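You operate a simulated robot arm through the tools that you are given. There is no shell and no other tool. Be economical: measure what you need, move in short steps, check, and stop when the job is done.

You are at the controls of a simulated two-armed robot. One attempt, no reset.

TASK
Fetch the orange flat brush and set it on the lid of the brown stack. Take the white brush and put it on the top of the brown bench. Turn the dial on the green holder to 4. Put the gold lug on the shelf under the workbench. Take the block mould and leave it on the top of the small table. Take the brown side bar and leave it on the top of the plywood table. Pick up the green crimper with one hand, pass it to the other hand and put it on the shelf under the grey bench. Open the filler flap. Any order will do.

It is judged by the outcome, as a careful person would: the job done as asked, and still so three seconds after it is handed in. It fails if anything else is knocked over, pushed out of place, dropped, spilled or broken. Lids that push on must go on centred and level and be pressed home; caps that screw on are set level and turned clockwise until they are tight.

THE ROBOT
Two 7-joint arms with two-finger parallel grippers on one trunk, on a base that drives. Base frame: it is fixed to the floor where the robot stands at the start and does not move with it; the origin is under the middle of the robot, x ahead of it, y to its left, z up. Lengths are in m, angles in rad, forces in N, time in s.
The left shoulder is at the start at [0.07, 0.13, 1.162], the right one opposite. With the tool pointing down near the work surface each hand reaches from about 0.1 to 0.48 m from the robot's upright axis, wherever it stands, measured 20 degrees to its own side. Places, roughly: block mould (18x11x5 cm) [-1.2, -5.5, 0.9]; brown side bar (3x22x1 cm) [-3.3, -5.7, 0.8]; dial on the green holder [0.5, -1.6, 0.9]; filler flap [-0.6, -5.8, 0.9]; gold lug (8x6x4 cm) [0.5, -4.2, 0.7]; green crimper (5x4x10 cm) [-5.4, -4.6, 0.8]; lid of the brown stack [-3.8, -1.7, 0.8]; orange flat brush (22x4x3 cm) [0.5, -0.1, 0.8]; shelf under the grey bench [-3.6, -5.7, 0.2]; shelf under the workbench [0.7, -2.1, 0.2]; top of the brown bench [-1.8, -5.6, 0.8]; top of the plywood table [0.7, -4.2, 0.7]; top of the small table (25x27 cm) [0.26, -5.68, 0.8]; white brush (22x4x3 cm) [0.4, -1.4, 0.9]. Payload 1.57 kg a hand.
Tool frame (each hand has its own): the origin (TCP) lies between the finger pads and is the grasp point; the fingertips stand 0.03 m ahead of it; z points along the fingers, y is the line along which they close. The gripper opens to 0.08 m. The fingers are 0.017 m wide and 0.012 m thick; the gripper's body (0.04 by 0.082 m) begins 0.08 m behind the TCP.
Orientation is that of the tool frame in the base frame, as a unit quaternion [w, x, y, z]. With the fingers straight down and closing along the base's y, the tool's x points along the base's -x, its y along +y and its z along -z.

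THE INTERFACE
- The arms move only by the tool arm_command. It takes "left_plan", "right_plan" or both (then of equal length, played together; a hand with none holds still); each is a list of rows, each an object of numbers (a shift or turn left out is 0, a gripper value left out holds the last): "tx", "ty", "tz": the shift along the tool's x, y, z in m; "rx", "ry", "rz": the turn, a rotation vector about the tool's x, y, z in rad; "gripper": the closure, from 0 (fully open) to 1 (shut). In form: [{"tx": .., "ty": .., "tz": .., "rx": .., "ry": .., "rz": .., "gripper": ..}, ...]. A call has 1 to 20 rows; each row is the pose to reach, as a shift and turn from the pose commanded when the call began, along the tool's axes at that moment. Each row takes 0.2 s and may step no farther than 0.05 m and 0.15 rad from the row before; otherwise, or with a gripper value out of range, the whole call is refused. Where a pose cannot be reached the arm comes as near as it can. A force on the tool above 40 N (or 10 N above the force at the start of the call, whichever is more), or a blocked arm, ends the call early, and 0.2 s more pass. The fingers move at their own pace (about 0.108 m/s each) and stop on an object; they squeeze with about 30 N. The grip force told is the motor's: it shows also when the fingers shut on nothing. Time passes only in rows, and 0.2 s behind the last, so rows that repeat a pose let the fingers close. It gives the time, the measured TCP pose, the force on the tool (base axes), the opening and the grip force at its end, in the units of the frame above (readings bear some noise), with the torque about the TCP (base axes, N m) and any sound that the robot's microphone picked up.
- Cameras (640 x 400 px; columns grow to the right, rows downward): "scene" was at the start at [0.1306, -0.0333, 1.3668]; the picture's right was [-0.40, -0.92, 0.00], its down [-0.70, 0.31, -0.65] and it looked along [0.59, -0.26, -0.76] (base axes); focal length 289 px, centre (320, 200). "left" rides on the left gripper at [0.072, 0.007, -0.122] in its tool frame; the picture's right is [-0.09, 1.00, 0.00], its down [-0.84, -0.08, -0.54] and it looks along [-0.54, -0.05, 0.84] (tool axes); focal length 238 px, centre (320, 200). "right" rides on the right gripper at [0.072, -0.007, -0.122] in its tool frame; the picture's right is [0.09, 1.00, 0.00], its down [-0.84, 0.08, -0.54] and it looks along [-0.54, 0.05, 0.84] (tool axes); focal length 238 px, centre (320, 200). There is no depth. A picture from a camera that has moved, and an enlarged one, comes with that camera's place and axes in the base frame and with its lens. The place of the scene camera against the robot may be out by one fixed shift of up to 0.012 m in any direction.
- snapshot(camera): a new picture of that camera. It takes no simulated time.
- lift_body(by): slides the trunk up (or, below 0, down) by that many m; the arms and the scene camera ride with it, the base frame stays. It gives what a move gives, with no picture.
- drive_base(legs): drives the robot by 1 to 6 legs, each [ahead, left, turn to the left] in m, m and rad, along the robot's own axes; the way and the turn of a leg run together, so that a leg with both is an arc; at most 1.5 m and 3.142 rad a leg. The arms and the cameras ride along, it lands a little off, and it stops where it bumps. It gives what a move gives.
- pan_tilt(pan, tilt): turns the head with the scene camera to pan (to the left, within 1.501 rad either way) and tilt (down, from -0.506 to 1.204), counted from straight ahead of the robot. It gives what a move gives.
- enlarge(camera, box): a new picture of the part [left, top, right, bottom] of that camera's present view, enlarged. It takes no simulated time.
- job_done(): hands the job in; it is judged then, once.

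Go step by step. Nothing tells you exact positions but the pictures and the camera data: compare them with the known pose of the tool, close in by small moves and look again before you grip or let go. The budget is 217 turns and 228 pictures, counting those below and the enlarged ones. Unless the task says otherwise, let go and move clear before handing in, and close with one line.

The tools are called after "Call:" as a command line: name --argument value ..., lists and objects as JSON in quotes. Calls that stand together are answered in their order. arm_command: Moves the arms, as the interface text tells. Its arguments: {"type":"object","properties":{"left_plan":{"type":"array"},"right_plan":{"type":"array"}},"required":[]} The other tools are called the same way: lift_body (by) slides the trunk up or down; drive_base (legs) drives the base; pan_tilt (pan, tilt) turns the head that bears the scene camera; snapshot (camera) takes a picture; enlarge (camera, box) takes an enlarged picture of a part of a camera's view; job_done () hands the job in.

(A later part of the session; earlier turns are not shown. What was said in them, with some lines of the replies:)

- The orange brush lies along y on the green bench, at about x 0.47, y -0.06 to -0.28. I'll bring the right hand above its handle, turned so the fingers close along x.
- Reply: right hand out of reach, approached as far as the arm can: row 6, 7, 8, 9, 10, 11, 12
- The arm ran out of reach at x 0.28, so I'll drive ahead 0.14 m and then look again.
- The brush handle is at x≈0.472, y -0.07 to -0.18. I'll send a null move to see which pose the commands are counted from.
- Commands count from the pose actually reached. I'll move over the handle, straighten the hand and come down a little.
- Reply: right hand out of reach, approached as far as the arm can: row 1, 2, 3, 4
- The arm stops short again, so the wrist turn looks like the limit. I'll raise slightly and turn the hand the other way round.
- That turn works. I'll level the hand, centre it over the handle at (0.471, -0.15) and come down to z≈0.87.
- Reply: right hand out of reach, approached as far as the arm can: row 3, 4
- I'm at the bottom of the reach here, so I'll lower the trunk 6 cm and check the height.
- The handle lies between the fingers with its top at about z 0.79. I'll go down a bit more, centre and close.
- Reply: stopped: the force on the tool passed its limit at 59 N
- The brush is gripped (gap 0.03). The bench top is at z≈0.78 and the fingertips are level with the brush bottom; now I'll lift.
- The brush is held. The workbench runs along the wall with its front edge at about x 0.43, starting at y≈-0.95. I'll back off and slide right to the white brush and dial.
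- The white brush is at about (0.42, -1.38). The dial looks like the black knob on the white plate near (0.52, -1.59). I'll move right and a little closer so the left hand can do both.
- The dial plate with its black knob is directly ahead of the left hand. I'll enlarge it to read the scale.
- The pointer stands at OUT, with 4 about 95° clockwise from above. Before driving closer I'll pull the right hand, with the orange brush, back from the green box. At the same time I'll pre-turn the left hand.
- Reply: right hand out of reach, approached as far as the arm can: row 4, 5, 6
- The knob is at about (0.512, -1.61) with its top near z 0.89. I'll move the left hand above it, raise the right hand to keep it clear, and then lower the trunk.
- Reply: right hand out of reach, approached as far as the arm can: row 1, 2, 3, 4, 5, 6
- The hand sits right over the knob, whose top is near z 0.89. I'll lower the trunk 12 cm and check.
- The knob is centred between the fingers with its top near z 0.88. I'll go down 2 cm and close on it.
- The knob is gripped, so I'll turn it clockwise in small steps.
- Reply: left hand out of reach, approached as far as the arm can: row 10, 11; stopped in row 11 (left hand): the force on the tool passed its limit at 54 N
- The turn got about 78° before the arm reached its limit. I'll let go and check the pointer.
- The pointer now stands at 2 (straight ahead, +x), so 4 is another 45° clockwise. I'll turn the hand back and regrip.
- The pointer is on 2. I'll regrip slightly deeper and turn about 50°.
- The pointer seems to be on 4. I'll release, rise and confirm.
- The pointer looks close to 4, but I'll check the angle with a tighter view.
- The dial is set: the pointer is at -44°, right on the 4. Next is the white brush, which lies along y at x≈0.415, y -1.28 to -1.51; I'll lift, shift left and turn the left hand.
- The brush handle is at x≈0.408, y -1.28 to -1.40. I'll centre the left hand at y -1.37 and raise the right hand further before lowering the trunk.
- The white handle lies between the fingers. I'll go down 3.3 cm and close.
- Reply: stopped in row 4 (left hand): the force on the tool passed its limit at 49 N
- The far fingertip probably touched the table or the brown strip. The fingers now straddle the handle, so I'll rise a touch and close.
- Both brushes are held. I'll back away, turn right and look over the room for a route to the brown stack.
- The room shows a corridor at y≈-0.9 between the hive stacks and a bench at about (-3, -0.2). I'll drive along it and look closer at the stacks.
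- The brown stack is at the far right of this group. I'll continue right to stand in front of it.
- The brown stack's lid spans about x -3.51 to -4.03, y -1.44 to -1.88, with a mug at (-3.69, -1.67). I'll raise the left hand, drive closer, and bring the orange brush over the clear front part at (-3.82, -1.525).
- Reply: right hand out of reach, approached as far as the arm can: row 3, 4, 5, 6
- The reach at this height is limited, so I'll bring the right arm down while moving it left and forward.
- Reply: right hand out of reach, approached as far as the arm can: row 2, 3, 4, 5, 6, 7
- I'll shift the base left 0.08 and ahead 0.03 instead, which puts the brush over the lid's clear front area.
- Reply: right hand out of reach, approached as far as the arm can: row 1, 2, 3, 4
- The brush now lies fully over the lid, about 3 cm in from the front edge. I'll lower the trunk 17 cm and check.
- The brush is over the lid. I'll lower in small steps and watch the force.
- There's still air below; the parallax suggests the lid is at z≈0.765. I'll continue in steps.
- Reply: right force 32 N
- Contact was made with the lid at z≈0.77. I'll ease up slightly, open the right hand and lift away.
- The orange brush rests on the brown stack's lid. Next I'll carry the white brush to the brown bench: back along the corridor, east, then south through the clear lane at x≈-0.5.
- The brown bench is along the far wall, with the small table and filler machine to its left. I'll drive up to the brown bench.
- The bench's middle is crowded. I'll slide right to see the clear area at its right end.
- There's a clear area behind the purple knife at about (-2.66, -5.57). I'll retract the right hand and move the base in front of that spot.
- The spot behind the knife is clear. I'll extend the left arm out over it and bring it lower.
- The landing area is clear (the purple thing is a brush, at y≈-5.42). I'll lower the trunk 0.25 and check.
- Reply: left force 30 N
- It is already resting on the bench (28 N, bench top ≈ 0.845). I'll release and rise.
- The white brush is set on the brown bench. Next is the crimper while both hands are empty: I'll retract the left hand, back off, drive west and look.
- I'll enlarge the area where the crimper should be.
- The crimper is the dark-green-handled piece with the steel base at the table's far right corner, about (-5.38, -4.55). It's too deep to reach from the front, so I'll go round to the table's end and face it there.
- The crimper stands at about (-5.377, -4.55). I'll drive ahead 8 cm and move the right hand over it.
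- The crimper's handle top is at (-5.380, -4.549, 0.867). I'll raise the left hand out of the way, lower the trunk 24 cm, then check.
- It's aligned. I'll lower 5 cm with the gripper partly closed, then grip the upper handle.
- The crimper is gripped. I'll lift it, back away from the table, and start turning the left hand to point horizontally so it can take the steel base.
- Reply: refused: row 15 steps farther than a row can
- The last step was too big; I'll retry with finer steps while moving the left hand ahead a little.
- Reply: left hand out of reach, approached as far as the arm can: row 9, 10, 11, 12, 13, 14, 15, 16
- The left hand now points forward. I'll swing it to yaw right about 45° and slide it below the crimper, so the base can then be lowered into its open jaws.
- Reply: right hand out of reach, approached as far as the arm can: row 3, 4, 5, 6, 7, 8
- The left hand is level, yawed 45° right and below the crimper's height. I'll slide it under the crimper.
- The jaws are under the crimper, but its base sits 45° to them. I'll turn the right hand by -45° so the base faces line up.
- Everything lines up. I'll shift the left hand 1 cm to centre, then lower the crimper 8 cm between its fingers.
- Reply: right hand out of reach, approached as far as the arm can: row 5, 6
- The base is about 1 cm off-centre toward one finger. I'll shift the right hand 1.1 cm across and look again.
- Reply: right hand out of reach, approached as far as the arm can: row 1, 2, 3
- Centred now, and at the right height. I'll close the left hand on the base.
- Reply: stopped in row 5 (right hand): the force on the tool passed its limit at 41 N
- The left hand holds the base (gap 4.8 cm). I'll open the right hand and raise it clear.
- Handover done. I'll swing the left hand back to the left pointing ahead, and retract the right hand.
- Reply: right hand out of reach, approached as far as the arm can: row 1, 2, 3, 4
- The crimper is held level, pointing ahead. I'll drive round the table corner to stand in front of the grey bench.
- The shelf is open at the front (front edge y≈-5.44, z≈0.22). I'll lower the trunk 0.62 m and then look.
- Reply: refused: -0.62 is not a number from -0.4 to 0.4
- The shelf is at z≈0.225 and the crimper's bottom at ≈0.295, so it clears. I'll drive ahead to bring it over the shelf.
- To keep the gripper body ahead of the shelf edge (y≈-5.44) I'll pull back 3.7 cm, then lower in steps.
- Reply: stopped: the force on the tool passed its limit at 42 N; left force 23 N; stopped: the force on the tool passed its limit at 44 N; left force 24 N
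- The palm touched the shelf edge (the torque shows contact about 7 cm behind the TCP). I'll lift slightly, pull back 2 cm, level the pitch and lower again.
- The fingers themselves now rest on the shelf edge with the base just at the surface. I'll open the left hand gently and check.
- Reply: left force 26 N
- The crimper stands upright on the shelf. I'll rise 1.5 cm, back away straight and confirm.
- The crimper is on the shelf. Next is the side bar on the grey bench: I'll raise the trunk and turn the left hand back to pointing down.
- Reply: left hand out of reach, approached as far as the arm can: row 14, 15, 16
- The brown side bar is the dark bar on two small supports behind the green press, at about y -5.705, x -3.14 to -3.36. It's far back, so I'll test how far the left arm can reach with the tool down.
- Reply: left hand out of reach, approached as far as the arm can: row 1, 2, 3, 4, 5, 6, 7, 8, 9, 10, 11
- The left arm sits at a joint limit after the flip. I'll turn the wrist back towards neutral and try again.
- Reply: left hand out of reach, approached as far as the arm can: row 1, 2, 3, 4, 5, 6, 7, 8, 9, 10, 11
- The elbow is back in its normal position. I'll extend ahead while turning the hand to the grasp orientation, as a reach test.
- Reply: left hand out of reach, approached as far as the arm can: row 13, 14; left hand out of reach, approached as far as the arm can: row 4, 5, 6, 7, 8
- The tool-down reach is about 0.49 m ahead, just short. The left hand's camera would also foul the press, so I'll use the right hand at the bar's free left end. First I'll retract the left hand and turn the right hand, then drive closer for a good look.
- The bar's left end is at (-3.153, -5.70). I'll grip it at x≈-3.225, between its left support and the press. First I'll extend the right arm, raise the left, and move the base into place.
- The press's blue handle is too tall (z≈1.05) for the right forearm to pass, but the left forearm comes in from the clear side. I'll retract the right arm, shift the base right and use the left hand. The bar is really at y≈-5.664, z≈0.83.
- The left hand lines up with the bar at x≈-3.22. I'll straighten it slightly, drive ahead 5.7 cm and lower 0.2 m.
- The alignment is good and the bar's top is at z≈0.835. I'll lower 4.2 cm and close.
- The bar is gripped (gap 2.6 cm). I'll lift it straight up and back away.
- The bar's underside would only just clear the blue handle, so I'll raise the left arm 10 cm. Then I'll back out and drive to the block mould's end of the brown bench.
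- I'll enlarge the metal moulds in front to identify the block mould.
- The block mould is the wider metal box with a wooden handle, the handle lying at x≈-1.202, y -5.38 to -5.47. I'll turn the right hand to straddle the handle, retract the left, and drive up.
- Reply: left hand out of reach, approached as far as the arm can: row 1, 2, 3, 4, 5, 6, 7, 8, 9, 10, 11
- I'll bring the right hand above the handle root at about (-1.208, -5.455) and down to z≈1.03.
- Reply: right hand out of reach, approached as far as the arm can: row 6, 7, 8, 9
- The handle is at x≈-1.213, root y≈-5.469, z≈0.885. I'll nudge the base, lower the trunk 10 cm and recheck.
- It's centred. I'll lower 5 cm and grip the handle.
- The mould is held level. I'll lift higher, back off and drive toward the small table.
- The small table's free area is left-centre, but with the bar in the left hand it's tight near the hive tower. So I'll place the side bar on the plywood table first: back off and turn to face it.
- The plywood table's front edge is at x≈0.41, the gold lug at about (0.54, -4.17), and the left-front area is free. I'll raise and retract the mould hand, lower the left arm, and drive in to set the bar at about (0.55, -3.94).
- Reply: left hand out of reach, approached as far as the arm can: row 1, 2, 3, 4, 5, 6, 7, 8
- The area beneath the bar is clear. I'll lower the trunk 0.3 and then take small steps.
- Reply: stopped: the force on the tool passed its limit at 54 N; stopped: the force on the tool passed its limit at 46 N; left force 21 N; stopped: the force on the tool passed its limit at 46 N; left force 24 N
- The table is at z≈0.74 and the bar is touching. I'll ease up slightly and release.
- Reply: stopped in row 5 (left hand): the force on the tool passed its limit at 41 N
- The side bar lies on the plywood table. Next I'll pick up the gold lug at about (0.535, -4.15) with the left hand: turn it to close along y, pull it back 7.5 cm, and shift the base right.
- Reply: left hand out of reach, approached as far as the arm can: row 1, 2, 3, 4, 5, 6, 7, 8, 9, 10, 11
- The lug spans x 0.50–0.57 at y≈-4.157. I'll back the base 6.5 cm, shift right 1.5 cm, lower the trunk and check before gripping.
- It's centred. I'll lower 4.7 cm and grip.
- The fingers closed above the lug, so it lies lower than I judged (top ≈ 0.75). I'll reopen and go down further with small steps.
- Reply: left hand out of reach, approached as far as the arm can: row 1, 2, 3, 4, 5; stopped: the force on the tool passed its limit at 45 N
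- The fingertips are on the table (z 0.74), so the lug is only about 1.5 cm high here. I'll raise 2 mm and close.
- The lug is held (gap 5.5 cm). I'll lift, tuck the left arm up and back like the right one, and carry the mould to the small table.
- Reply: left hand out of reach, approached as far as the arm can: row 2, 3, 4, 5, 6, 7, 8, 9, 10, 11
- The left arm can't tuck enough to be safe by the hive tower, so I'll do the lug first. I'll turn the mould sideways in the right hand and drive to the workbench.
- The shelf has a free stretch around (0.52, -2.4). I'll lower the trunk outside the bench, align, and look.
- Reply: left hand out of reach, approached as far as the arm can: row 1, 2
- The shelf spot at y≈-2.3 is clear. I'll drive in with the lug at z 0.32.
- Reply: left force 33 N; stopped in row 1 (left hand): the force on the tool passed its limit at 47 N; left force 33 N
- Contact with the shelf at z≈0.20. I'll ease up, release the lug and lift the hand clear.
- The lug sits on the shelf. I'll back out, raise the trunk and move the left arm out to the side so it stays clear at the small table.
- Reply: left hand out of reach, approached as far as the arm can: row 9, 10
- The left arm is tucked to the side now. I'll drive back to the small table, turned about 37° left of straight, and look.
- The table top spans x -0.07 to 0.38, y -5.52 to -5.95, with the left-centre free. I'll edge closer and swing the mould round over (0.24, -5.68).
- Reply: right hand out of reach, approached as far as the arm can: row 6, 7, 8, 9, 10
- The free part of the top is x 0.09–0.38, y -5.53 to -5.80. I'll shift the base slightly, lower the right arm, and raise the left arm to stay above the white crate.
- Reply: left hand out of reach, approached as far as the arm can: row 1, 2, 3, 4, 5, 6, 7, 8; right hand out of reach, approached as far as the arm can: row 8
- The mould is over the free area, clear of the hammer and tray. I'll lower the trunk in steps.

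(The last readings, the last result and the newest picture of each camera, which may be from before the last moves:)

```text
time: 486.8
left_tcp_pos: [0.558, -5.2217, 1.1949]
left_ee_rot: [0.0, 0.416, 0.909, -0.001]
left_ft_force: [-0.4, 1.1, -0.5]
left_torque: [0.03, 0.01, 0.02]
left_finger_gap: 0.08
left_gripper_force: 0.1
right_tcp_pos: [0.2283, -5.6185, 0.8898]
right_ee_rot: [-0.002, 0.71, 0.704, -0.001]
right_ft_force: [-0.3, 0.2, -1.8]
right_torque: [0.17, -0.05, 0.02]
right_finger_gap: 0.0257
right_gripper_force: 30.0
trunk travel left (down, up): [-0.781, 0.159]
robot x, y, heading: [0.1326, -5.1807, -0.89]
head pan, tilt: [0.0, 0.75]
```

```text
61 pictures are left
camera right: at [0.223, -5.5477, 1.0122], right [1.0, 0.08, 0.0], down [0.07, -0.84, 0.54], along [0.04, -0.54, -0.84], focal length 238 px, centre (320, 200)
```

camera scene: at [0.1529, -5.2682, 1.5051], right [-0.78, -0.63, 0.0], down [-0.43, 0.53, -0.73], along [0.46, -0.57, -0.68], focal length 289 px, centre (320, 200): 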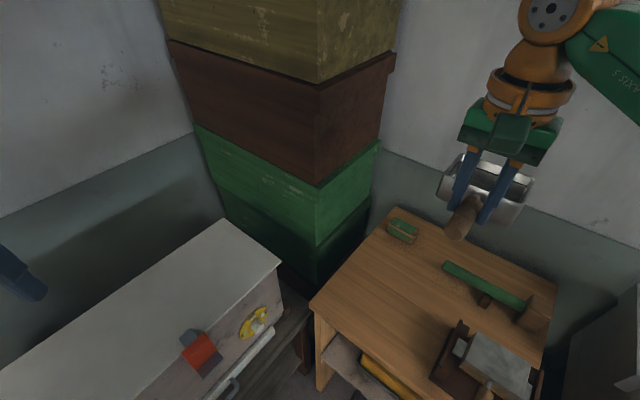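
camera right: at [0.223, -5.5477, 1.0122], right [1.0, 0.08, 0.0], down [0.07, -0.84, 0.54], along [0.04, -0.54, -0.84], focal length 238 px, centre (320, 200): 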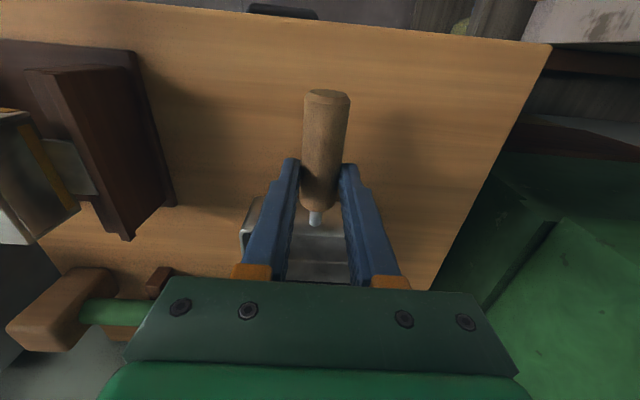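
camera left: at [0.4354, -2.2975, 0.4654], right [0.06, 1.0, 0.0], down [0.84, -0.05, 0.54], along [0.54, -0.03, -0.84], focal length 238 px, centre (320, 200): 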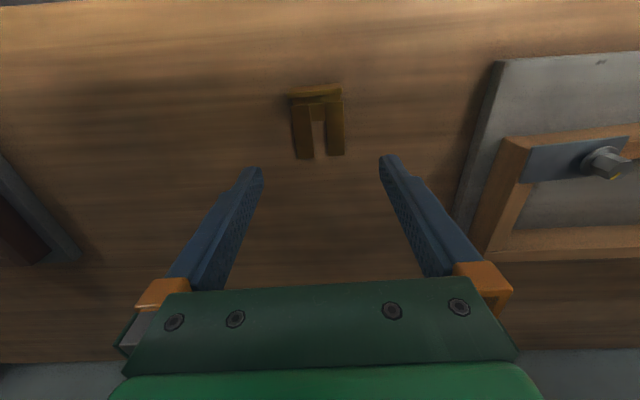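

The parallax puts the table top at z≈0.79. I'll continue down carefully.

Call:
lift_body --by -0.03

Call:
lift_body --by -0.01

Call:
lift_body --by -0.006

Call:
lift_body --by -0.006

```text
time: 487.6
left_tcp_pos: [0.5562, -5.221, 1.1652]
left_ee_rot: [0.0, 0.416, 0.909, -0.001]
left_ft_force: [0.8, -0.2, 0.1]
left_torque: [0.0, 0.01, 0.01]
left_finger_gap: 0.0801
left_gripper_force: 0.1
right_tcp_pos: [0.2284, -5.6199, 0.859]
right_ee_rot: [-0.003, 0.71, 0.704, 0.0]
right_ft_force: [-0.7, -0.1, -1.9]
right_torque: [0.19, 0.01, -0.02]
right_finger_gap: 0.0254
right_gripper_force: 29.8
trunk travel left (down, up): [-0.751, 0.189]
robot x, y, heading: [0.134, -5.1868, -0.889]
head pan, tilt: [0.0, 0.75]
```

```text
time: 488.1
left_tcp_pos: [0.5564, -5.2171, 1.1551]
left_ee_rot: [0.001, 0.417, 0.909, -0.003]
left_ft_force: [0.5, 0.3, 0.7]
left_torque: [-0.01, -0.01, -0.02]
left_finger_gap: 0.08
left_gripper_force: 0.1
right_tcp_pos: [0.2283, -5.6164, 0.8524]
right_ee_rot: [0.0, 0.71, 0.704, -0.001]
right_ft_force: [-0.1, -2.0, 16.6]
right_torque: [-0.68, -0.01, 0.01]
right_finger_gap: 0.0258
right_gripper_force: 29.9
trunk travel left (down, up): [-0.741, 0.199]
robot x, y, heading: [0.1347, -5.1773, -0.894]
head pan, tilt: [0.0, 0.75]
```

```text
time: 488.7
left_tcp_pos: [0.5568, -5.2155, 1.1506]
left_ee_rot: [0.0, 0.416, 0.909, -0.003]
left_ft_force: [-0.5, 0.3, -0.7]
left_torque: [0.03, 0.01, -0.02]
left_finger_gap: 0.0802
left_gripper_force: 0.2
right_tcp_pos: [0.2288, -5.6142, 0.8469]
right_ee_rot: [-0.001, 0.71, 0.704, -0.002]
right_ft_force: [0.2, 3.0, 15.3]
right_torque: [-0.5, -0.07, -0.06]
right_finger_gap: 0.0255
right_gripper_force: 29.6
trunk travel left (down, up): [-0.735, 0.205]
robot x, y, heading: [0.1322, -5.1823, -0.891]
head pan, tilt: [0.0, 0.75]
```

```text
time: 489.2
left_tcp_pos: [0.5576, -5.214, 1.1432]
left_ee_rot: [0.002, 0.416, 0.909, -0.004]
left_ft_force: [-0.3, 0.4, 0.1]
left_torque: [0.0, 0.0, 0.01]
left_finger_gap: 0.0799
left_gripper_force: 0.1
right_tcp_pos: [0.2277, -5.6144, 0.8396]
right_ee_rot: [0.0, 0.71, 0.704, -0.002]
right_ft_force: [1.9, 6.6, 14.9]
right_torque: [-0.36, -0.05, 0.06]
right_finger_gap: 0.0256
right_gripper_force: 29.7
trunk travel left (down, up): [-0.729, 0.211]
robot x, y, heading: [0.1325, -5.1803, -0.89]
head pan, tilt: [0.0, 0.75]
```

The mould is resting on the table top. I'll open the right hand slowly and rise.

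Call:
arm_command --right_plan '[{"gripper": 0.65}, {"gripper": 0.55}, {"gripper": 0.4}, {"gripper": 0.2}, {"gripper": 0.0}, {"gripper": 0.0}]'

Call:
lift_body --by 0.15

Call:
snapshot --camera "right"

```text
time: 490.6
left_tcp_pos: [0.5574, -5.2203, 1.1433]
left_ee_rot: [-0.001, 0.417, 0.909, 0.0]
left_ft_force: [-0.3, 0.0, -0.7]
left_torque: [-0.01, -0.01, -0.01]
left_finger_gap: 0.0801
left_gripper_force: 0.1
right_tcp_pos: [0.2282, -5.6184, 0.8386]
right_ee_rot: [-0.002, 0.71, 0.704, -0.001]
right_ft_force: [-0.4, 0.3, 0.4]
right_torque: [0.0, 0.03, 0.0]
right_finger_gap: 0.0802
right_gripper_force: 0.0
trunk travel left (down, up): [-0.729, 0.211]
robot x, y, heading: [0.1295, -5.1807, -0.891]
head pan, tilt: [0.0, 0.75]
```

```text
time: 492.4
left_tcp_pos: [0.5581, -5.2192, 1.2927]
left_ee_rot: [0.0, 0.416, 0.909, 0.0]
left_ft_force: [0.7, 1.2, 0.4]
left_torque: [0.0, 0.0, -0.02]
left_finger_gap: 0.08
left_gripper_force: 0.0
right_tcp_pos: [0.228, -5.6189, 0.988]
right_ee_rot: [-0.002, 0.71, 0.704, 0.0]
right_ft_force: [-0.2, -0.6, 0.1]
right_torque: [0.01, -0.02, 0.03]
right_finger_gap: 0.0801
right_gripper_force: 0.1
trunk travel left (down, up): [-0.879, 0.061]
robot x, y, heading: [0.1312, -5.1868, -0.893]
head pan, tilt: [0.0, 0.75]
```

```text
60 pictures are left
camera right: at [0.2227, -5.5469, 1.1106], right [1.0, 0.08, 0.0], down [0.07, -0.84, 0.54], along [0.04, -0.54, -0.84], focal length 238 px, centre (320, 200)
```

right: 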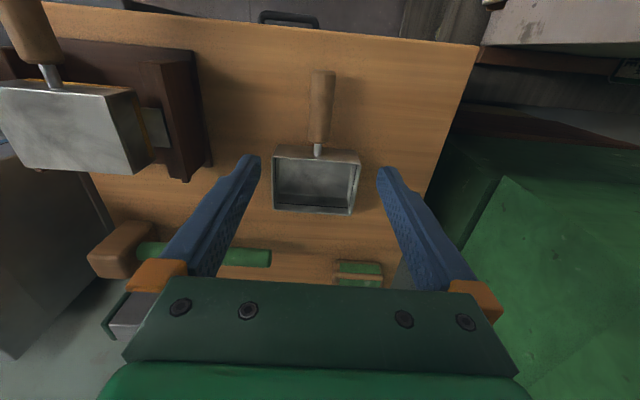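

The mould is on the small table. Last is the filler flap: I'll rise, back off, square up and drive in front of the machine at x≈-0.6.

Call:
lift_body --by 0.06

Call:
drive_base --legs '[[-0.4, 0, 0], [0, 0, -0.68], [0, -0.42, 0]]'

Call:
pan_tilt --pan 0.0 --tilt 0.55

Call:
snapshot --camera "scene"

```text
time: 493.4
left_tcp_pos: [0.5574, -5.2209, 1.3532]
left_ee_rot: [-0.001, 0.417, 0.909, -0.001]
left_ft_force: [-0.4, -0.3, 0.1]
left_torque: [0.05, 0.01, 0.0]
left_finger_gap: 0.0798
left_gripper_force: 0.2
right_tcp_pos: [0.2283, -5.6171, 1.0481]
right_ee_rot: [-0.002, 0.71, 0.704, -0.001]
right_ft_force: [-0.2, 0.1, 0.2]
right_torque: [0.01, 0.0, 0.02]
right_finger_gap: 0.08
right_gripper_force: 0.0
trunk travel left (down, up): [-0.939, 0.001]
robot x, y, heading: [0.1342, -5.1831, -0.892]
head pan, tilt: [0.0, 0.75]
```

```text
time: 499.9
left_tcp_pos: [-0.2314, -5.1696, 1.352]
left_ee_rot: [-0.001, 0.696, 0.718, -0.001]
left_ft_force: [-0.6, 0.0, 0.0]
left_torque: [-0.01, 0.03, -0.01]
left_finger_gap: 0.0797
left_gripper_force: 0.0
right_tcp_pos: [-0.7399, -5.2734, 1.049]
right_ee_rot: [-0.003, 0.904, 0.427, -0.001]
right_ft_force: [0.0, -0.8, -0.1]
right_torque: [0.0, -0.02, -0.02]
right_finger_gap: 0.0801
right_gripper_force: 0.1
trunk travel left (down, up): [-0.939, 0.001]
robot x, y, heading: [-0.5432, -4.872, -1.565]
head pan, tilt: [0.0, 0.75]
```

```text
time: 500.6
left_tcp_pos: [-0.2343, -5.1688, 1.3528]
left_ee_rot: [-0.001, 0.696, 0.718, -0.001]
left_ft_force: [0.3, -0.3, -0.5]
left_torque: [0.02, 0.0, -0.02]
left_finger_gap: 0.0797
left_gripper_force: 0.1
right_tcp_pos: [-0.741, -5.2728, 1.0473]
right_ee_rot: [-0.002, 0.905, 0.426, 0.0]
right_ft_force: [0.0, 0.7, 0.1]
right_torque: [0.0, -0.02, 0.01]
right_finger_gap: 0.0801
right_gripper_force: 0.1
trunk travel left (down, up): [-0.939, 0.001]
robot x, y, heading: [-0.5461, -4.8721, -1.571]
head pan, tilt: [0.0, 0.55]
```

```text
59 pictures are left
camera scene: at [-0.5313, -5.0147, 1.5326], right [-1.0, 0.0, 0.0], down [0.0, 0.52, -0.85], along [0.0, -0.85, -0.52], focal length 289 px, centre (320, 200)
```

scene: 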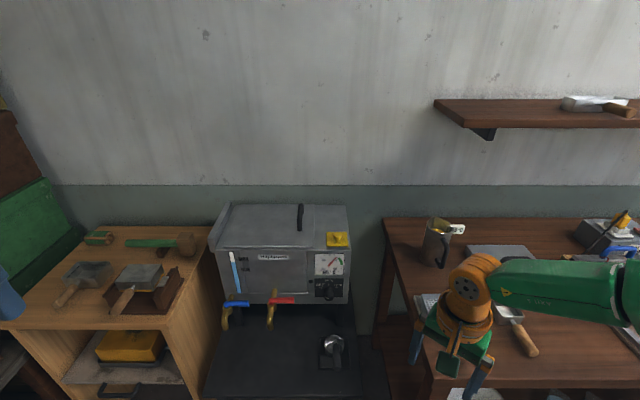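

Call:
enlarge --camera "scene" --box '[195, 190, 375, 340]'

```text
2.67 times, centred on (285, 265) of scene
camera zoom: at [-0.5313, -5.0147, 1.5326], right [-1.0, 0.0, 0.0], down [0.0, 0.52, -0.85], along [0.0, -0.85, -0.52], focal length 770 px, centre (413, 27)
```

zoom: 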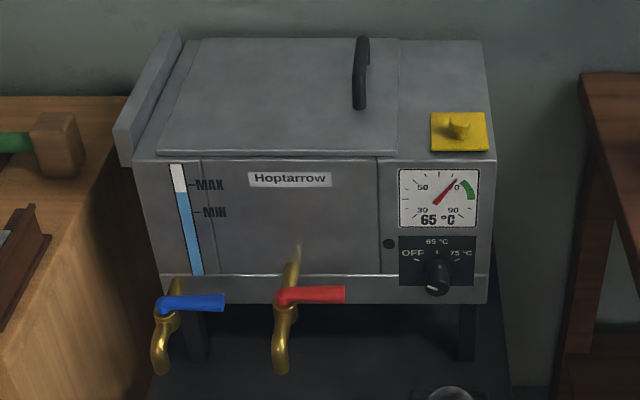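

The filler flap is the yellow 7 cm square with a knob on top of the machine at (-0.59, -5.8, 0.9). I'll move closer and use the right hand's camera to see its hinge.

Call:
arm_command --right_plan '[{"rz": -0.14}, {"rz": -0.28}, {"rz": -0.42}, {"rz": -0.56}, {"rz": -0.69}]'

Call:
drive_base --legs '[[0, 0.1, 0], [0.32, 0, 0]]'

Call:
snapshot --camera "right"

Call:
snapshot --camera "scene"

```text
time: 501.8
left_tcp_pos: [-0.235, -5.1707, 1.3521]
left_ee_rot: [-0.001, 0.696, 0.718, -0.001]
left_ft_force: [-0.1, -0.9, -0.2]
left_torque: [-0.03, 0.02, -0.02]
left_finger_gap: 0.0802
left_gripper_force: 0.0
right_tcp_pos: [-0.7416, -5.2726, 1.0488]
right_ee_rot: [-0.002, 0.706, 0.708, 0.001]
right_ft_force: [0.1, 0.6, -0.1]
right_torque: [-0.02, 0.02, -0.02]
right_finger_gap: 0.0798
right_gripper_force: 0.0
trunk travel left (down, up): [-0.939, 0.001]
robot x, y, heading: [-0.5435, -4.8699, -1.57]
head pan, tilt: [0.0, 0.55]
```

```text
time: 504.7
left_tcp_pos: [-0.1331, -5.4856, 1.3529]
left_ee_rot: [0.0, 0.696, 0.719, -0.003]
left_ft_force: [0.9, 0.0, -0.1]
left_torque: [0.0, 0.02, 0.0]
left_finger_gap: 0.0802
left_gripper_force: 0.0
right_tcp_pos: [-0.6416, -5.5894, 1.0492]
right_ee_rot: [-0.002, 0.708, 0.707, -0.001]
right_ft_force: [-0.4, 0.3, 0.0]
right_torque: [-0.01, 0.02, 0.0]
right_finger_gap: 0.0798
right_gripper_force: 0.1
trunk travel left (down, up): [-0.939, 0.001]
robot x, y, heading: [-0.4388, -5.1933, -1.57]
head pan, tilt: [0.0, 0.55]
```

```text
57 pictures are left
camera right: at [-0.6477, -5.5182, 1.1714], right [1.0, 0.09, 0.0], down [0.08, -0.84, 0.54], along [0.05, -0.54, -0.84], focal length 238 px, centre (320, 200)
```

right: 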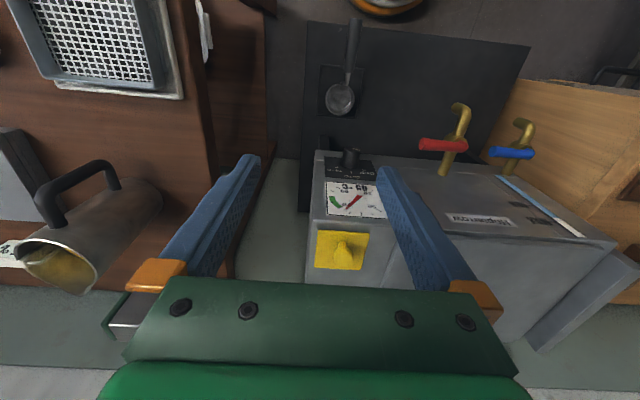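

```text
56 pictures are left
camera scene: at [-0.4313, -5.3305, 1.533], right [-1.0, 0.0, 0.0], down [0.0, 0.52, -0.85], along [0.0, -0.85, -0.52], focal length 289 px, centre (320, 200)
```

scene: 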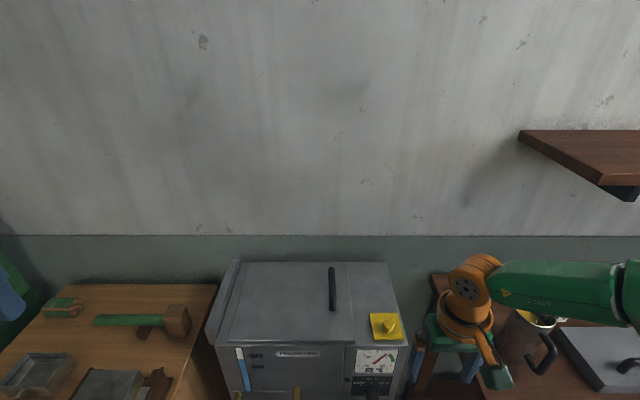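

Call:
enlarge --camera "right" --box '[290, 210, 390, 285]'

Call:
enlarge --camera "scene" --box '[340, 290, 430, 350]'

```text
5.33 times, centred on (340, 248) of right
camera zoom: at [-0.6477, -5.5182, 1.1714], right [1.0, 0.09, 0.0], down [0.08, -0.84, 0.54], along [0.05, -0.54, -0.84], focal length 1271 px, centre (213, -53)
```

zoom: 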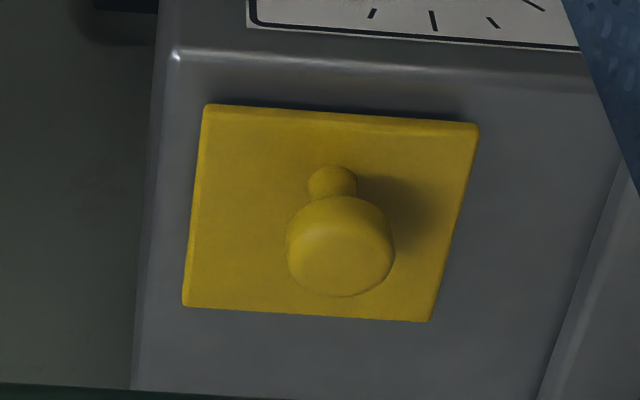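

```text
6.67 times, centred on (385, 320) of scene
camera zoom: at [-0.4313, -5.3305, 1.533], right [-1.0, 0.0, 0.0], down [0.0, 0.52, -0.85], along [0.0, -0.85, -0.52], focal length 1925 px, centre (-113, -600)
```

zoom: 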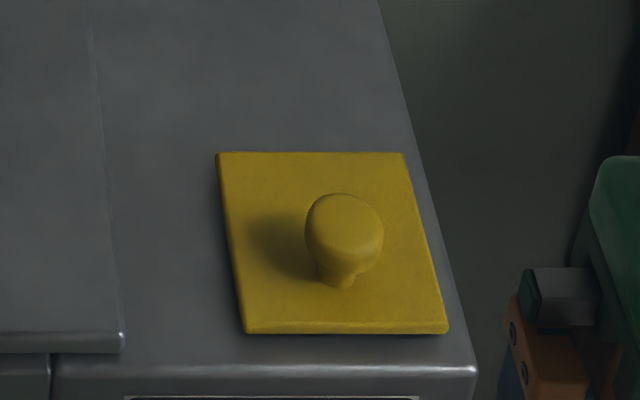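

The knob stands nearer the flap's front edge, so the hinge should be at the back. I'll pitch the right hand 30° forward for reach, edge closer, and bring it above the knob at about (-0.59, -5.75).

Call:
arm_command --right_plan '[{"ry": -0.13}, {"ry": -0.26}, {"ry": -0.39}, {"ry": -0.52}, {"ry": -0.52, "ty": 0.025}, {"ry": -0.52, "ty": 0.05}]'

Call:
drive_base --legs '[[0.055, 0, 0]]'

Call:
snapshot --camera "right"

```text
time: 506.1
left_tcp_pos: [-0.1317, -5.4894, 1.3517]
left_ee_rot: [-0.002, 0.696, 0.718, -0.003]
left_ft_force: [0.6, 0.1, 0.4]
left_torque: [0.0, 0.02, -0.03]
left_finger_gap: 0.0802
left_gripper_force: 0.0
right_tcp_pos: [-0.5905, -5.5919, 1.0484]
right_ee_rot: [0.179, 0.683, 0.684, -0.181]
right_ft_force: [0.4, -0.5, 0.5]
right_torque: [-0.02, 0.01, -0.01]
right_finger_gap: 0.0803
right_gripper_force: 0.1
trunk travel left (down, up): [-0.939, 0.001]
robot x, y, heading: [-0.4405, -5.1911, -1.565]
head pan, tilt: [0.0, 0.55]
```

```text
time: 507.1
left_tcp_pos: [-0.1349, -5.5347, 1.3557]
left_ee_rot: [0.003, 0.696, 0.718, -0.004]
left_ft_force: [1.2, 1.7, 0.7]
left_torque: [-0.11, 0.0, -0.01]
left_finger_gap: 0.0802
left_gripper_force: 0.0
right_tcp_pos: [-0.5921, -5.6383, 1.0512]
right_ee_rot: [0.183, 0.683, 0.683, -0.184]
right_ft_force: [-0.9, -0.5, 0.1]
right_torque: [-0.05, -0.02, 0.01]
right_finger_gap: 0.0799
right_gripper_force: 0.1
trunk travel left (down, up): [-0.939, 0.001]
robot x, y, heading: [-0.4411, -5.2477, -1.566]
head pan, tilt: [0.0, 0.55]
```

```text
53 pictures are left
camera right: at [-0.5994, -5.5149, 1.1216], right [1.0, 0.08, -0.05], down [0.08, -0.45, 0.89], along [0.05, -0.89, -0.46], focal length 238 px, centre (320, 200)
```

right: 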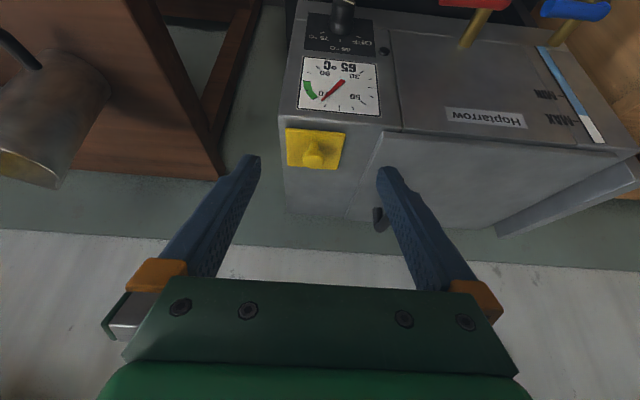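

The knob is at (-0.595, -5.752, 0.945). I'll lower the trunk 10 cm, move to a pre-grasp 6 cm back along the tool, and check.

Call:
lift_body --by -0.1

Call:
arm_command --right_plan '[{"tx": -0.025}, {"tx": -0.05}, {"tx": -0.075}, {"tx": -0.097, "ty": -0.002}, {"tx": -0.097, "ty": -0.002, "gripper": 0.2}]'

Call:
snapshot --camera "right"

```text
time: 508.4
left_tcp_pos: [-0.1349, -5.5429, 1.2526]
left_ee_rot: [0.0, 0.696, 0.718, -0.003]
left_ft_force: [0.1, -0.2, -0.9]
left_torque: [0.0, 0.0, 0.0]
left_finger_gap: 0.08
left_gripper_force: 0.0
right_tcp_pos: [-0.5922, -5.6451, 0.9485]
right_ee_rot: [0.18, 0.684, 0.684, -0.181]
right_ft_force: [-0.2, 0.3, 0.4]
right_torque: [0.0, -0.03, 0.01]
right_finger_gap: 0.0797
right_gripper_force: 0.0
trunk travel left (down, up): [-0.839, 0.101]
robot x, y, heading: [-0.4429, -5.2485, -1.57]
head pan, tilt: [0.0, 0.55]
```

```text
time: 509.6
left_tcp_pos: [-0.1343, -5.5443, 1.2523]
left_ee_rot: [-0.001, 0.696, 0.718, -0.002]
left_ft_force: [0.1, 0.7, -0.1]
left_torque: [0.03, 0.01, 0.01]
left_finger_gap: 0.0804
left_gripper_force: 0.1
right_tcp_pos: [-0.5948, -5.7307, 0.9972]
right_ee_rot: [0.181, 0.683, 0.684, -0.181]
right_ft_force: [-0.2, -0.1, -0.2]
right_torque: [0.02, -0.02, -0.04]
right_finger_gap: 0.0639
right_gripper_force: 0.1
trunk travel left (down, up): [-0.839, 0.101]
robot x, y, heading: [-0.4386, -5.2445, -1.572]
head pan, tilt: [0.0, 0.55]
```

```text
52 pictures are left
camera right: at [-0.6025, -5.6074, 1.0677], right [1.0, 0.08, -0.04], down [0.08, -0.46, 0.88], along [0.05, -0.88, -0.46], focal length 238 px, centre (320, 200)
```

right: 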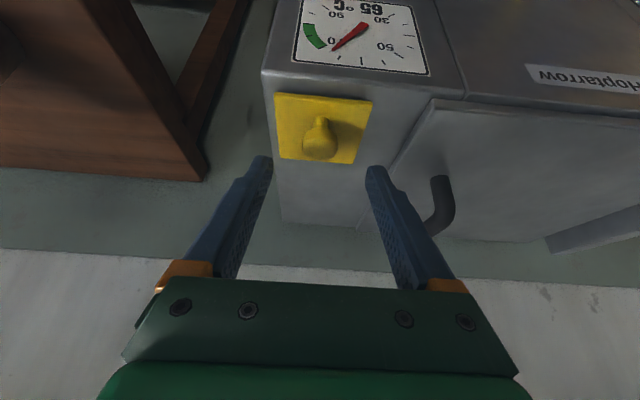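

The knob head is at (-0.597, -5.742, 0.952). I'll move in and close on it.

Call:
arm_command --right_plan '[{"tx": 0.013, "ty": -0.002, "tz": 0.01}, {"tx": 0.013, "ty": -0.002, "tz": 0.03}, {"tx": 0.013, "ty": -0.002, "tz": 0.044}, {"tx": 0.013, "ty": -0.002, "tz": 0.044, "gripper": 0.5}, {"tx": 0.013, "ty": -0.002, "tz": 0.044, "gripper": 1}, {"tx": 0.013, "ty": -0.002, "tz": 0.044, "gripper": 1}]'

Call:
snapshot --camera "right"

```text
time: 511.0
left_tcp_pos: [-0.12, -5.5443, 1.2483]
left_ee_rot: [-0.005, 0.695, 0.719, -0.005]
left_ft_force: [0.0, -0.2, 0.2]
left_torque: [0.03, 0.0, 0.01]
left_finger_gap: 0.0796
left_gripper_force: 0.0
right_tcp_pos: [-0.5955, -5.7256, 0.9704]
right_ee_rot: [0.178, 0.68, 0.688, -0.181]
right_ft_force: [33.0, 4.0, -9.8]
right_torque: [0.86, -0.75, 0.72]
right_finger_gap: 0.0252
right_gripper_force: 36.3
right hand out of reach, approached as far as the arm can: row 1, 2, 3, 4, 5, 6
trunk travel left (down, up): [-0.839, 0.101]
robot x, y, heading: [-0.4398, -5.2472, -1.573]
head pan, tilt: [0.0, 0.55]
```

```text
51 pictures are left
camera right: at [-0.6041, -5.6026, 1.0419], right [0.99, 0.09, -0.05], down [0.09, -0.46, 0.88], along [0.06, -0.88, -0.47], focal length 238 px, centre (320, 200)
```

right: 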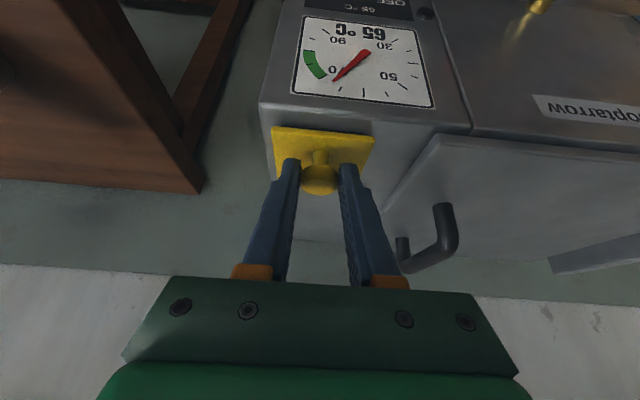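

The fingertips hold the knob but are off to one side. I'll ease 8 mm sideways and begin lifting along the arc to about 30°.

Call:
arm_command --right_plan '[{"ty": 0.006}, {"tx": -0.007, "ty": 0.006, "tz": -0.003}, {"tx": -0.014, "ty": 0.006, "tz": -0.005}, {"tx": -0.02, "ty": 0.006, "tz": -0.007}, {"tx": -0.027, "ty": 0.006, "tz": -0.008}, {"tx": -0.034, "ty": 0.006, "tz": -0.0085}, {"tx": -0.041, "ty": 0.006, "tz": -0.0087}]'

Call:
snapshot --camera "right"

```text
time: 512.6
left_tcp_pos: [-0.1167, -5.5409, 1.2486]
left_ee_rot: [-0.005, 0.695, 0.719, -0.007]
left_ft_force: [-0.4, 0.3, 0.1]
left_torque: [0.0, 0.04, 0.0]
left_finger_gap: 0.0798
left_gripper_force: 0.1
right_tcp_pos: [-0.5965, -5.7448, 1.0045]
right_ee_rot: [0.178, 0.68, 0.687, -0.185]
right_ft_force: [36.5, 9.8, -3.4]
right_torque: [0.9, -0.95, 0.51]
right_finger_gap: 0.0222
right_gripper_force: 35.0
right hand out of reach, approached as far as the arm can: row 1, 3, 4, 5, 6, 7
trunk travel left (down, up): [-0.839, 0.101]
robot x, y, heading: [-0.445, -5.2469, -1.568]
head pan, tilt: [0.0, 0.55]
```

```text
50 pictures are left
camera right: at [-0.603, -5.6227, 1.076], right [0.99, 0.09, -0.06], down [0.09, -0.46, 0.88], along [0.05, -0.89, -0.46], focal length 238 px, centre (320, 200)
```

right: 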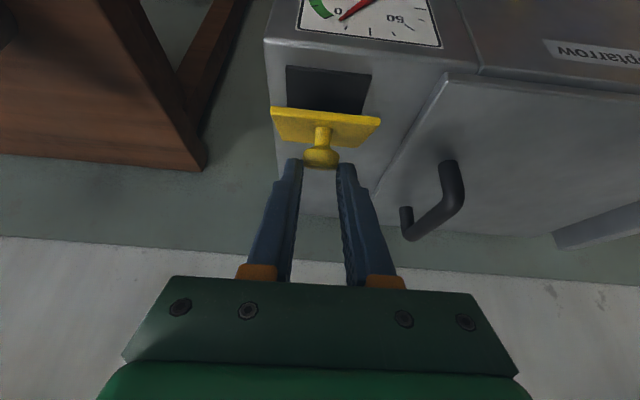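

The flap is opening about a rear hinge. I'll continue along the arc, pitching further forward for reach and easing the sideways load.

Call:
arm_command --right_plan '[{"tx": -0.007, "ty": 0.004, "tz": 0.001, "ry": -0.03}, {"tx": -0.014, "ty": 0.008, "tz": 0.002, "ry": -0.06}, {"tx": -0.021, "ty": 0.012, "tz": 0.004, "ry": -0.09}, {"tx": -0.028, "ty": 0.012, "tz": 0.007, "ry": -0.12}, {"tx": -0.035, "ty": 0.012, "tz": 0.011, "ry": -0.15}, {"tx": -0.042, "ty": 0.012, "tz": 0.015, "ry": -0.18}, {"tx": -0.049, "ty": 0.012, "tz": 0.02, "ry": -0.21}, {"tx": -0.056, "ty": 0.012, "tz": 0.027, "ry": -0.25}]'

Call:
snapshot --camera "right"

Call:
enlarge --camera "scene" --box '[320, 250, 520, 400]'

```text
time: 514.4
left_tcp_pos: [-0.1377, -5.5467, 1.2537]
left_ee_rot: [0.001, 0.696, 0.718, 0.0]
left_ft_force: [-0.8, -0.6, 0.6]
left_torque: [0.02, -0.03, -0.03]
left_finger_gap: 0.0803
left_gripper_force: 0.0
right_tcp_pos: [-0.6182, -5.7867, 1.019]
right_ee_rot: [0.263, 0.657, 0.655, -0.264]
right_ft_force: [-0.4, -0.1, 0.5]
right_torque: [0.0, 0.0, 0.02]
right_finger_gap: 0.0
right_gripper_force: 22.0
right hand out of reach, approached as far as the arm can: row 1, 2, 3, 4, 5, 6, 7, 8
trunk travel left (down, up): [-0.839, 0.101]
robot x, y, heading: [-0.4385, -5.2494, -1.57]
head pan, tilt: [0.0, 0.55]
```

```text
49 pictures are left
camera right: at [-0.6266, -5.6509, 1.0581], right [1.0, 0.06, -0.06], down [0.08, -0.23, 0.97], along [0.05, -0.97, -0.23], focal length 238 px, centre (320, 200)
```

right: 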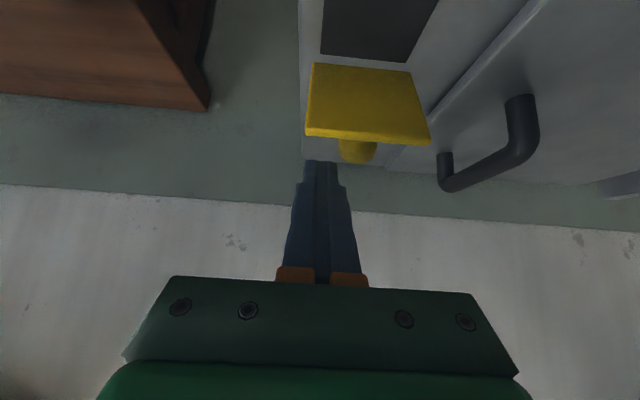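

```text
2.67 times, centred on (420, 325) of scene
camera zoom: at [-0.4349, -5.3909, 1.4323], right [-1.0, 0.0, 0.0], down [0.0, 0.52, -0.85], along [0.0, -0.85, -0.52], focal length 770 px, centre (53, -133)
```

zoom: 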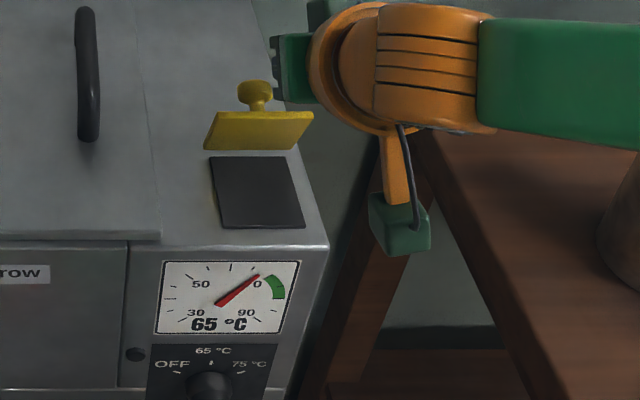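

The fingers slipped off, but the flap seems to stay up. I'll wait a moment and check whether it holds.

Call:
arm_command --right_plan '[{}, {}, {}, {}]'

Call:
enlarge --camera "scene" --box '[320, 250, 520, 400]'

```text
time: 515.4
left_tcp_pos: [-0.1338, -5.5444, 1.2528]
left_ee_rot: [-0.002, 0.696, 0.718, -0.001]
left_ft_force: [-0.3, -0.1, 0.1]
left_torque: [0.0, 0.0, -0.03]
left_finger_gap: 0.08
left_gripper_force: 0.1
right_tcp_pos: [-0.6164, -5.7877, 1.0213]
right_ee_rot: [0.264, 0.655, 0.656, -0.264]
right_ft_force: [-0.5, 0.0, -0.6]
right_torque: [-0.01, 0.01, -0.02]
right_finger_gap: 0.0001
right_gripper_force: 21.1
trunk travel left (down, up): [-0.839, 0.101]
robot x, y, heading: [-0.4439, -5.2485, -1.569]
head pan, tilt: [0.0, 0.55]
```

```text
2.67 times, centred on (420, 325) of scene
camera zoom: at [-0.4315, -5.3894, 1.4326], right [-1.0, 0.0, 0.0], down [0.0, 0.52, -0.85], along [0.0, -0.85, -0.52], focal length 770 px, centre (53, -133)
```

zoom: 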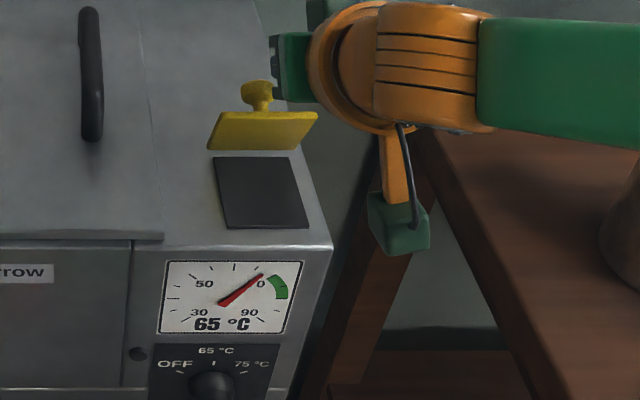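

The flap holds at roughly 60°. I'll bring the closed fingers round to its underside and push it past vertical.

Call:
arm_command --right_plan '[{"tx": 0.001, "tz": -0.042}, {"tx": 0.026, "ty": 0.012, "tz": -0.066}, {"tx": 0.051, "ty": 0.023, "tz": -0.0907}, {"tx": 0.076, "ty": 0.023, "tz": -0.0645}, {"tx": 0.102, "ty": 0.023, "tz": -0.0383}, {"tx": 0.102, "ty": 0.023, "tz": -0.0383}]'

Call:
snapshot --camera "right"

Call:
enlarge --camera "scene" --box '[320, 250, 520, 400]'

```text
time: 516.8
left_tcp_pos: [-0.1333, -5.5437, 1.2537]
left_ee_rot: [0.0, 0.696, 0.718, -0.002]
left_ft_force: [0.1, -1.0, -0.1]
left_torque: [-0.04, 0.0, -0.02]
left_finger_gap: 0.0803
left_gripper_force: 0.0
right_tcp_pos: [-0.5915, -5.6864, 0.9774]
right_ee_rot: [0.265, 0.655, 0.657, -0.264]
right_ft_force: [-0.3, 0.5, -0.1]
right_torque: [0.01, 0.0, 0.01]
right_finger_gap: 0.0001
right_gripper_force: 21.5
trunk travel left (down, up): [-0.839, 0.101]
robot x, y, heading: [-0.441, -5.2488, -1.567]
head pan, tilt: [0.0, 0.55]
```

```text
46 pictures are left
camera right: at [-0.5993, -5.549, 1.0161], right [1.0, 0.07, -0.06], down [0.08, -0.23, 0.97], along [0.05, -0.97, -0.23], focal length 238 px, centre (320, 200)
```

right: 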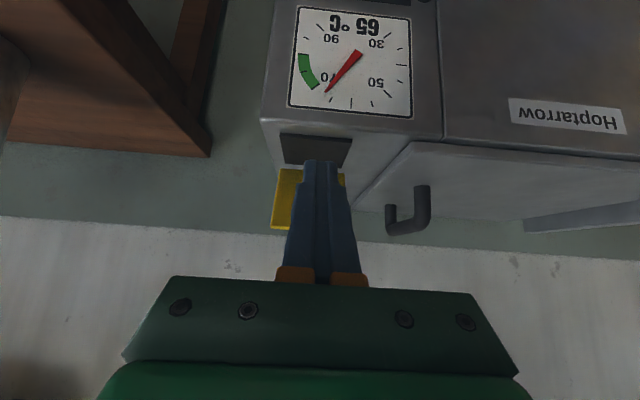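

```text
2.67 times, centred on (420, 325) of scene
camera zoom: at [-0.4316, -5.3887, 1.4327], right [-1.0, 0.0, 0.0], down [0.0, 0.52, -0.85], along [0.0, -0.85, -0.52], focal length 770 px, centre (53, -133)
```

zoom: 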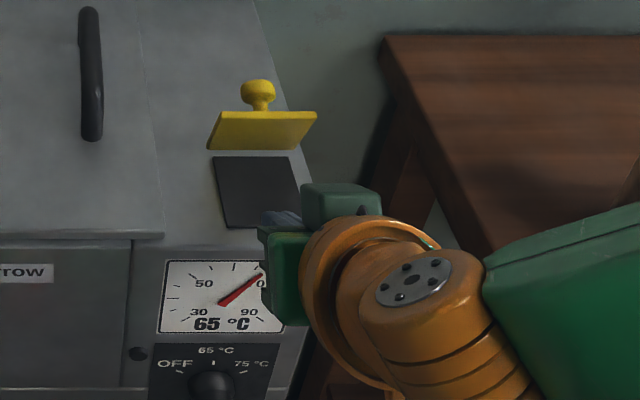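

In position. Now I'll push straight ahead against the flap's underside.

Call:
arm_command --right_plan '[{"tx": -0.0144, "tz": 0.0138}, {"tx": -0.0288, "tz": 0.0277}, {"tx": -0.0396, "tz": 0.0381}, {"tx": -0.0504, "tz": 0.0484}, {"tx": -0.0612, "tz": 0.0588}, {"tx": -0.072, "tz": 0.0692}, {"tx": -0.0828, "tz": 0.0796}, {"tx": -0.0936, "tz": 0.09}]'

Call:
enlarge --camera "scene" --box '[320, 250, 520, 400]'

Call:
snapshot --camera "right"

```text
time: 518.6
left_tcp_pos: [-0.1354, -5.5441, 1.2533]
left_ee_rot: [-0.002, 0.696, 0.718, -0.002]
left_ft_force: [0.4, 0.2, 0.2]
left_torque: [-0.03, 0.02, 0.04]
left_finger_gap: 0.08
left_gripper_force: 0.0
right_tcp_pos: [-0.6185, -5.7767, 1.0053]
right_ee_rot: [0.264, 0.655, 0.656, -0.265]
right_ft_force: [0.4, 0.2, -0.4]
right_torque: [-0.01, -0.01, 0.02]
right_finger_gap: 0.0002
right_gripper_force: 21.4
right hand out of reach, approached as far as the arm can: row 2, 3, 4, 5, 6, 7, 8
trunk travel left (down, up): [-0.839, 0.101]
robot x, y, heading: [-0.442, -5.2482, -1.57]
head pan, tilt: [0.0, 0.55]
```

```text
2.67 times, centred on (420, 325) of scene
camera zoom: at [-0.4318, -5.3897, 1.4326], right [-1.0, 0.0, 0.0], down [0.0, 0.52, -0.85], along [0.0, -0.85, -0.52], focal length 770 px, centre (53, -133)
```

zoom: 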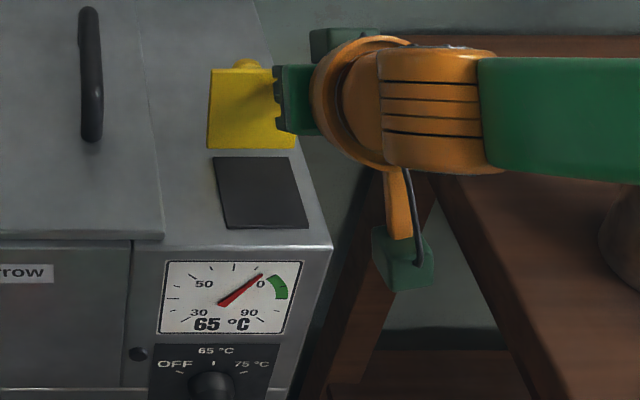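

```text
43 pictures are left
camera right: at [-0.6255, -5.6407, 1.0436], right [1.0, 0.07, -0.06], down [0.08, -0.23, 0.97], along [0.05, -0.97, -0.23], focal length 238 px, centre (320, 200)
```

right: 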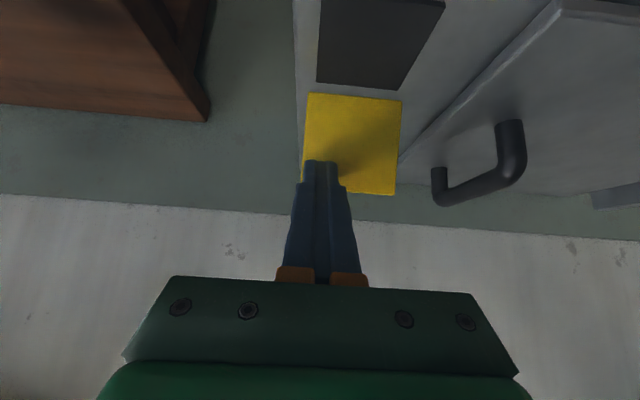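

The flap has swung past vertical. I'll withdraw the hand and confirm it stays.

Call:
arm_command --right_plan '[{"tx": 0.02, "tz": -0.02}, {"tx": 0.036, "tz": -0.036}, {"tx": 0.045, "tz": -0.07}, {"tx": 0.05, "tz": -0.1}, {"tx": 0.052, "tz": -0.119}, {"tx": 0.052, "tz": -0.119}]'

Call:
drive_base --legs '[[-0.35, 0, 0]]'

Call:
snapshot --camera "scene"

Call:
enlarge --camera "scene" --box '[260, 180, 440, 300]'

```text
time: 520.0
left_tcp_pos: [-0.1343, -5.5441, 1.2526]
left_ee_rot: [-0.001, 0.696, 0.718, -0.001]
left_ft_force: [-0.1, -0.3, -0.6]
left_torque: [0.02, 0.01, 0.03]
left_finger_gap: 0.0798
left_gripper_force: 0.1
right_tcp_pos: [-0.6174, -5.6567, 1.052]
right_ee_rot: [0.263, 0.655, 0.657, -0.264]
right_ft_force: [0.1, 0.1, -0.7]
right_torque: [0.0, 0.03, 0.01]
right_finger_gap: 0.0001
right_gripper_force: 21.6
trunk travel left (down, up): [-0.839, 0.101]
robot x, y, heading: [-0.4404, -5.2488, -1.566]
head pan, tilt: [0.0, 0.55]
```

```text
time: 522.3
left_tcp_pos: [-0.1364, -5.1967, 1.2514]
left_ee_rot: [-0.001, 0.698, 0.716, -0.001]
left_ft_force: [-0.3, -0.1, 0.3]
left_torque: [0.0, -0.01, 0.02]
left_finger_gap: 0.0802
left_gripper_force: 0.0
right_tcp_pos: [-0.6191, -5.3062, 1.0517]
right_ee_rot: [0.262, 0.658, 0.655, -0.265]
right_ft_force: [1.2, -0.1, 0.1]
right_torque: [0.01, 0.0, 0.01]
right_finger_gap: 0.0001
right_gripper_force: 21.0
trunk travel left (down, up): [-0.839, 0.101]
robot x, y, heading: [-0.4419, -4.8941, -1.578]
head pan, tilt: [0.0, 0.55]
```

```text
42 pictures are left
camera scene: at [-0.4321, -5.0416, 1.4323], right [-1.0, 0.0, 0.0], down [0.0, 0.52, -0.85], along [0.0, -0.85, -0.52], focal length 289 px, centre (320, 200)
```

scene: 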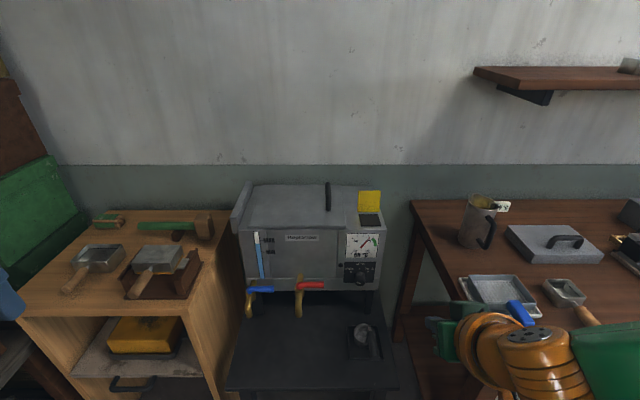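

```text
3.33 times, centred on (350, 240) of scene
camera zoom: at [-0.4321, -5.0416, 1.4323], right [-1.0, 0.0, 0.0], down [0.0, 0.52, -0.85], along [0.0, -0.85, -0.52], focal length 963 px, centre (220, 67)
```

zoom: 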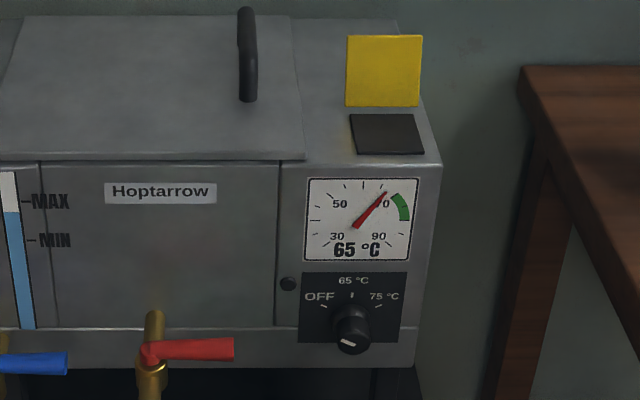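

The flap stands open past vertical and stays there. The other seven items were each checked as I placed them, and both hands are clear and empty.

Call:
job_done

```text
The job is handed in.
```

All eight tasks are finished and the job is handed in. I checked each one by camera as I did it, but I did not revisit the earlier placements before handing in.
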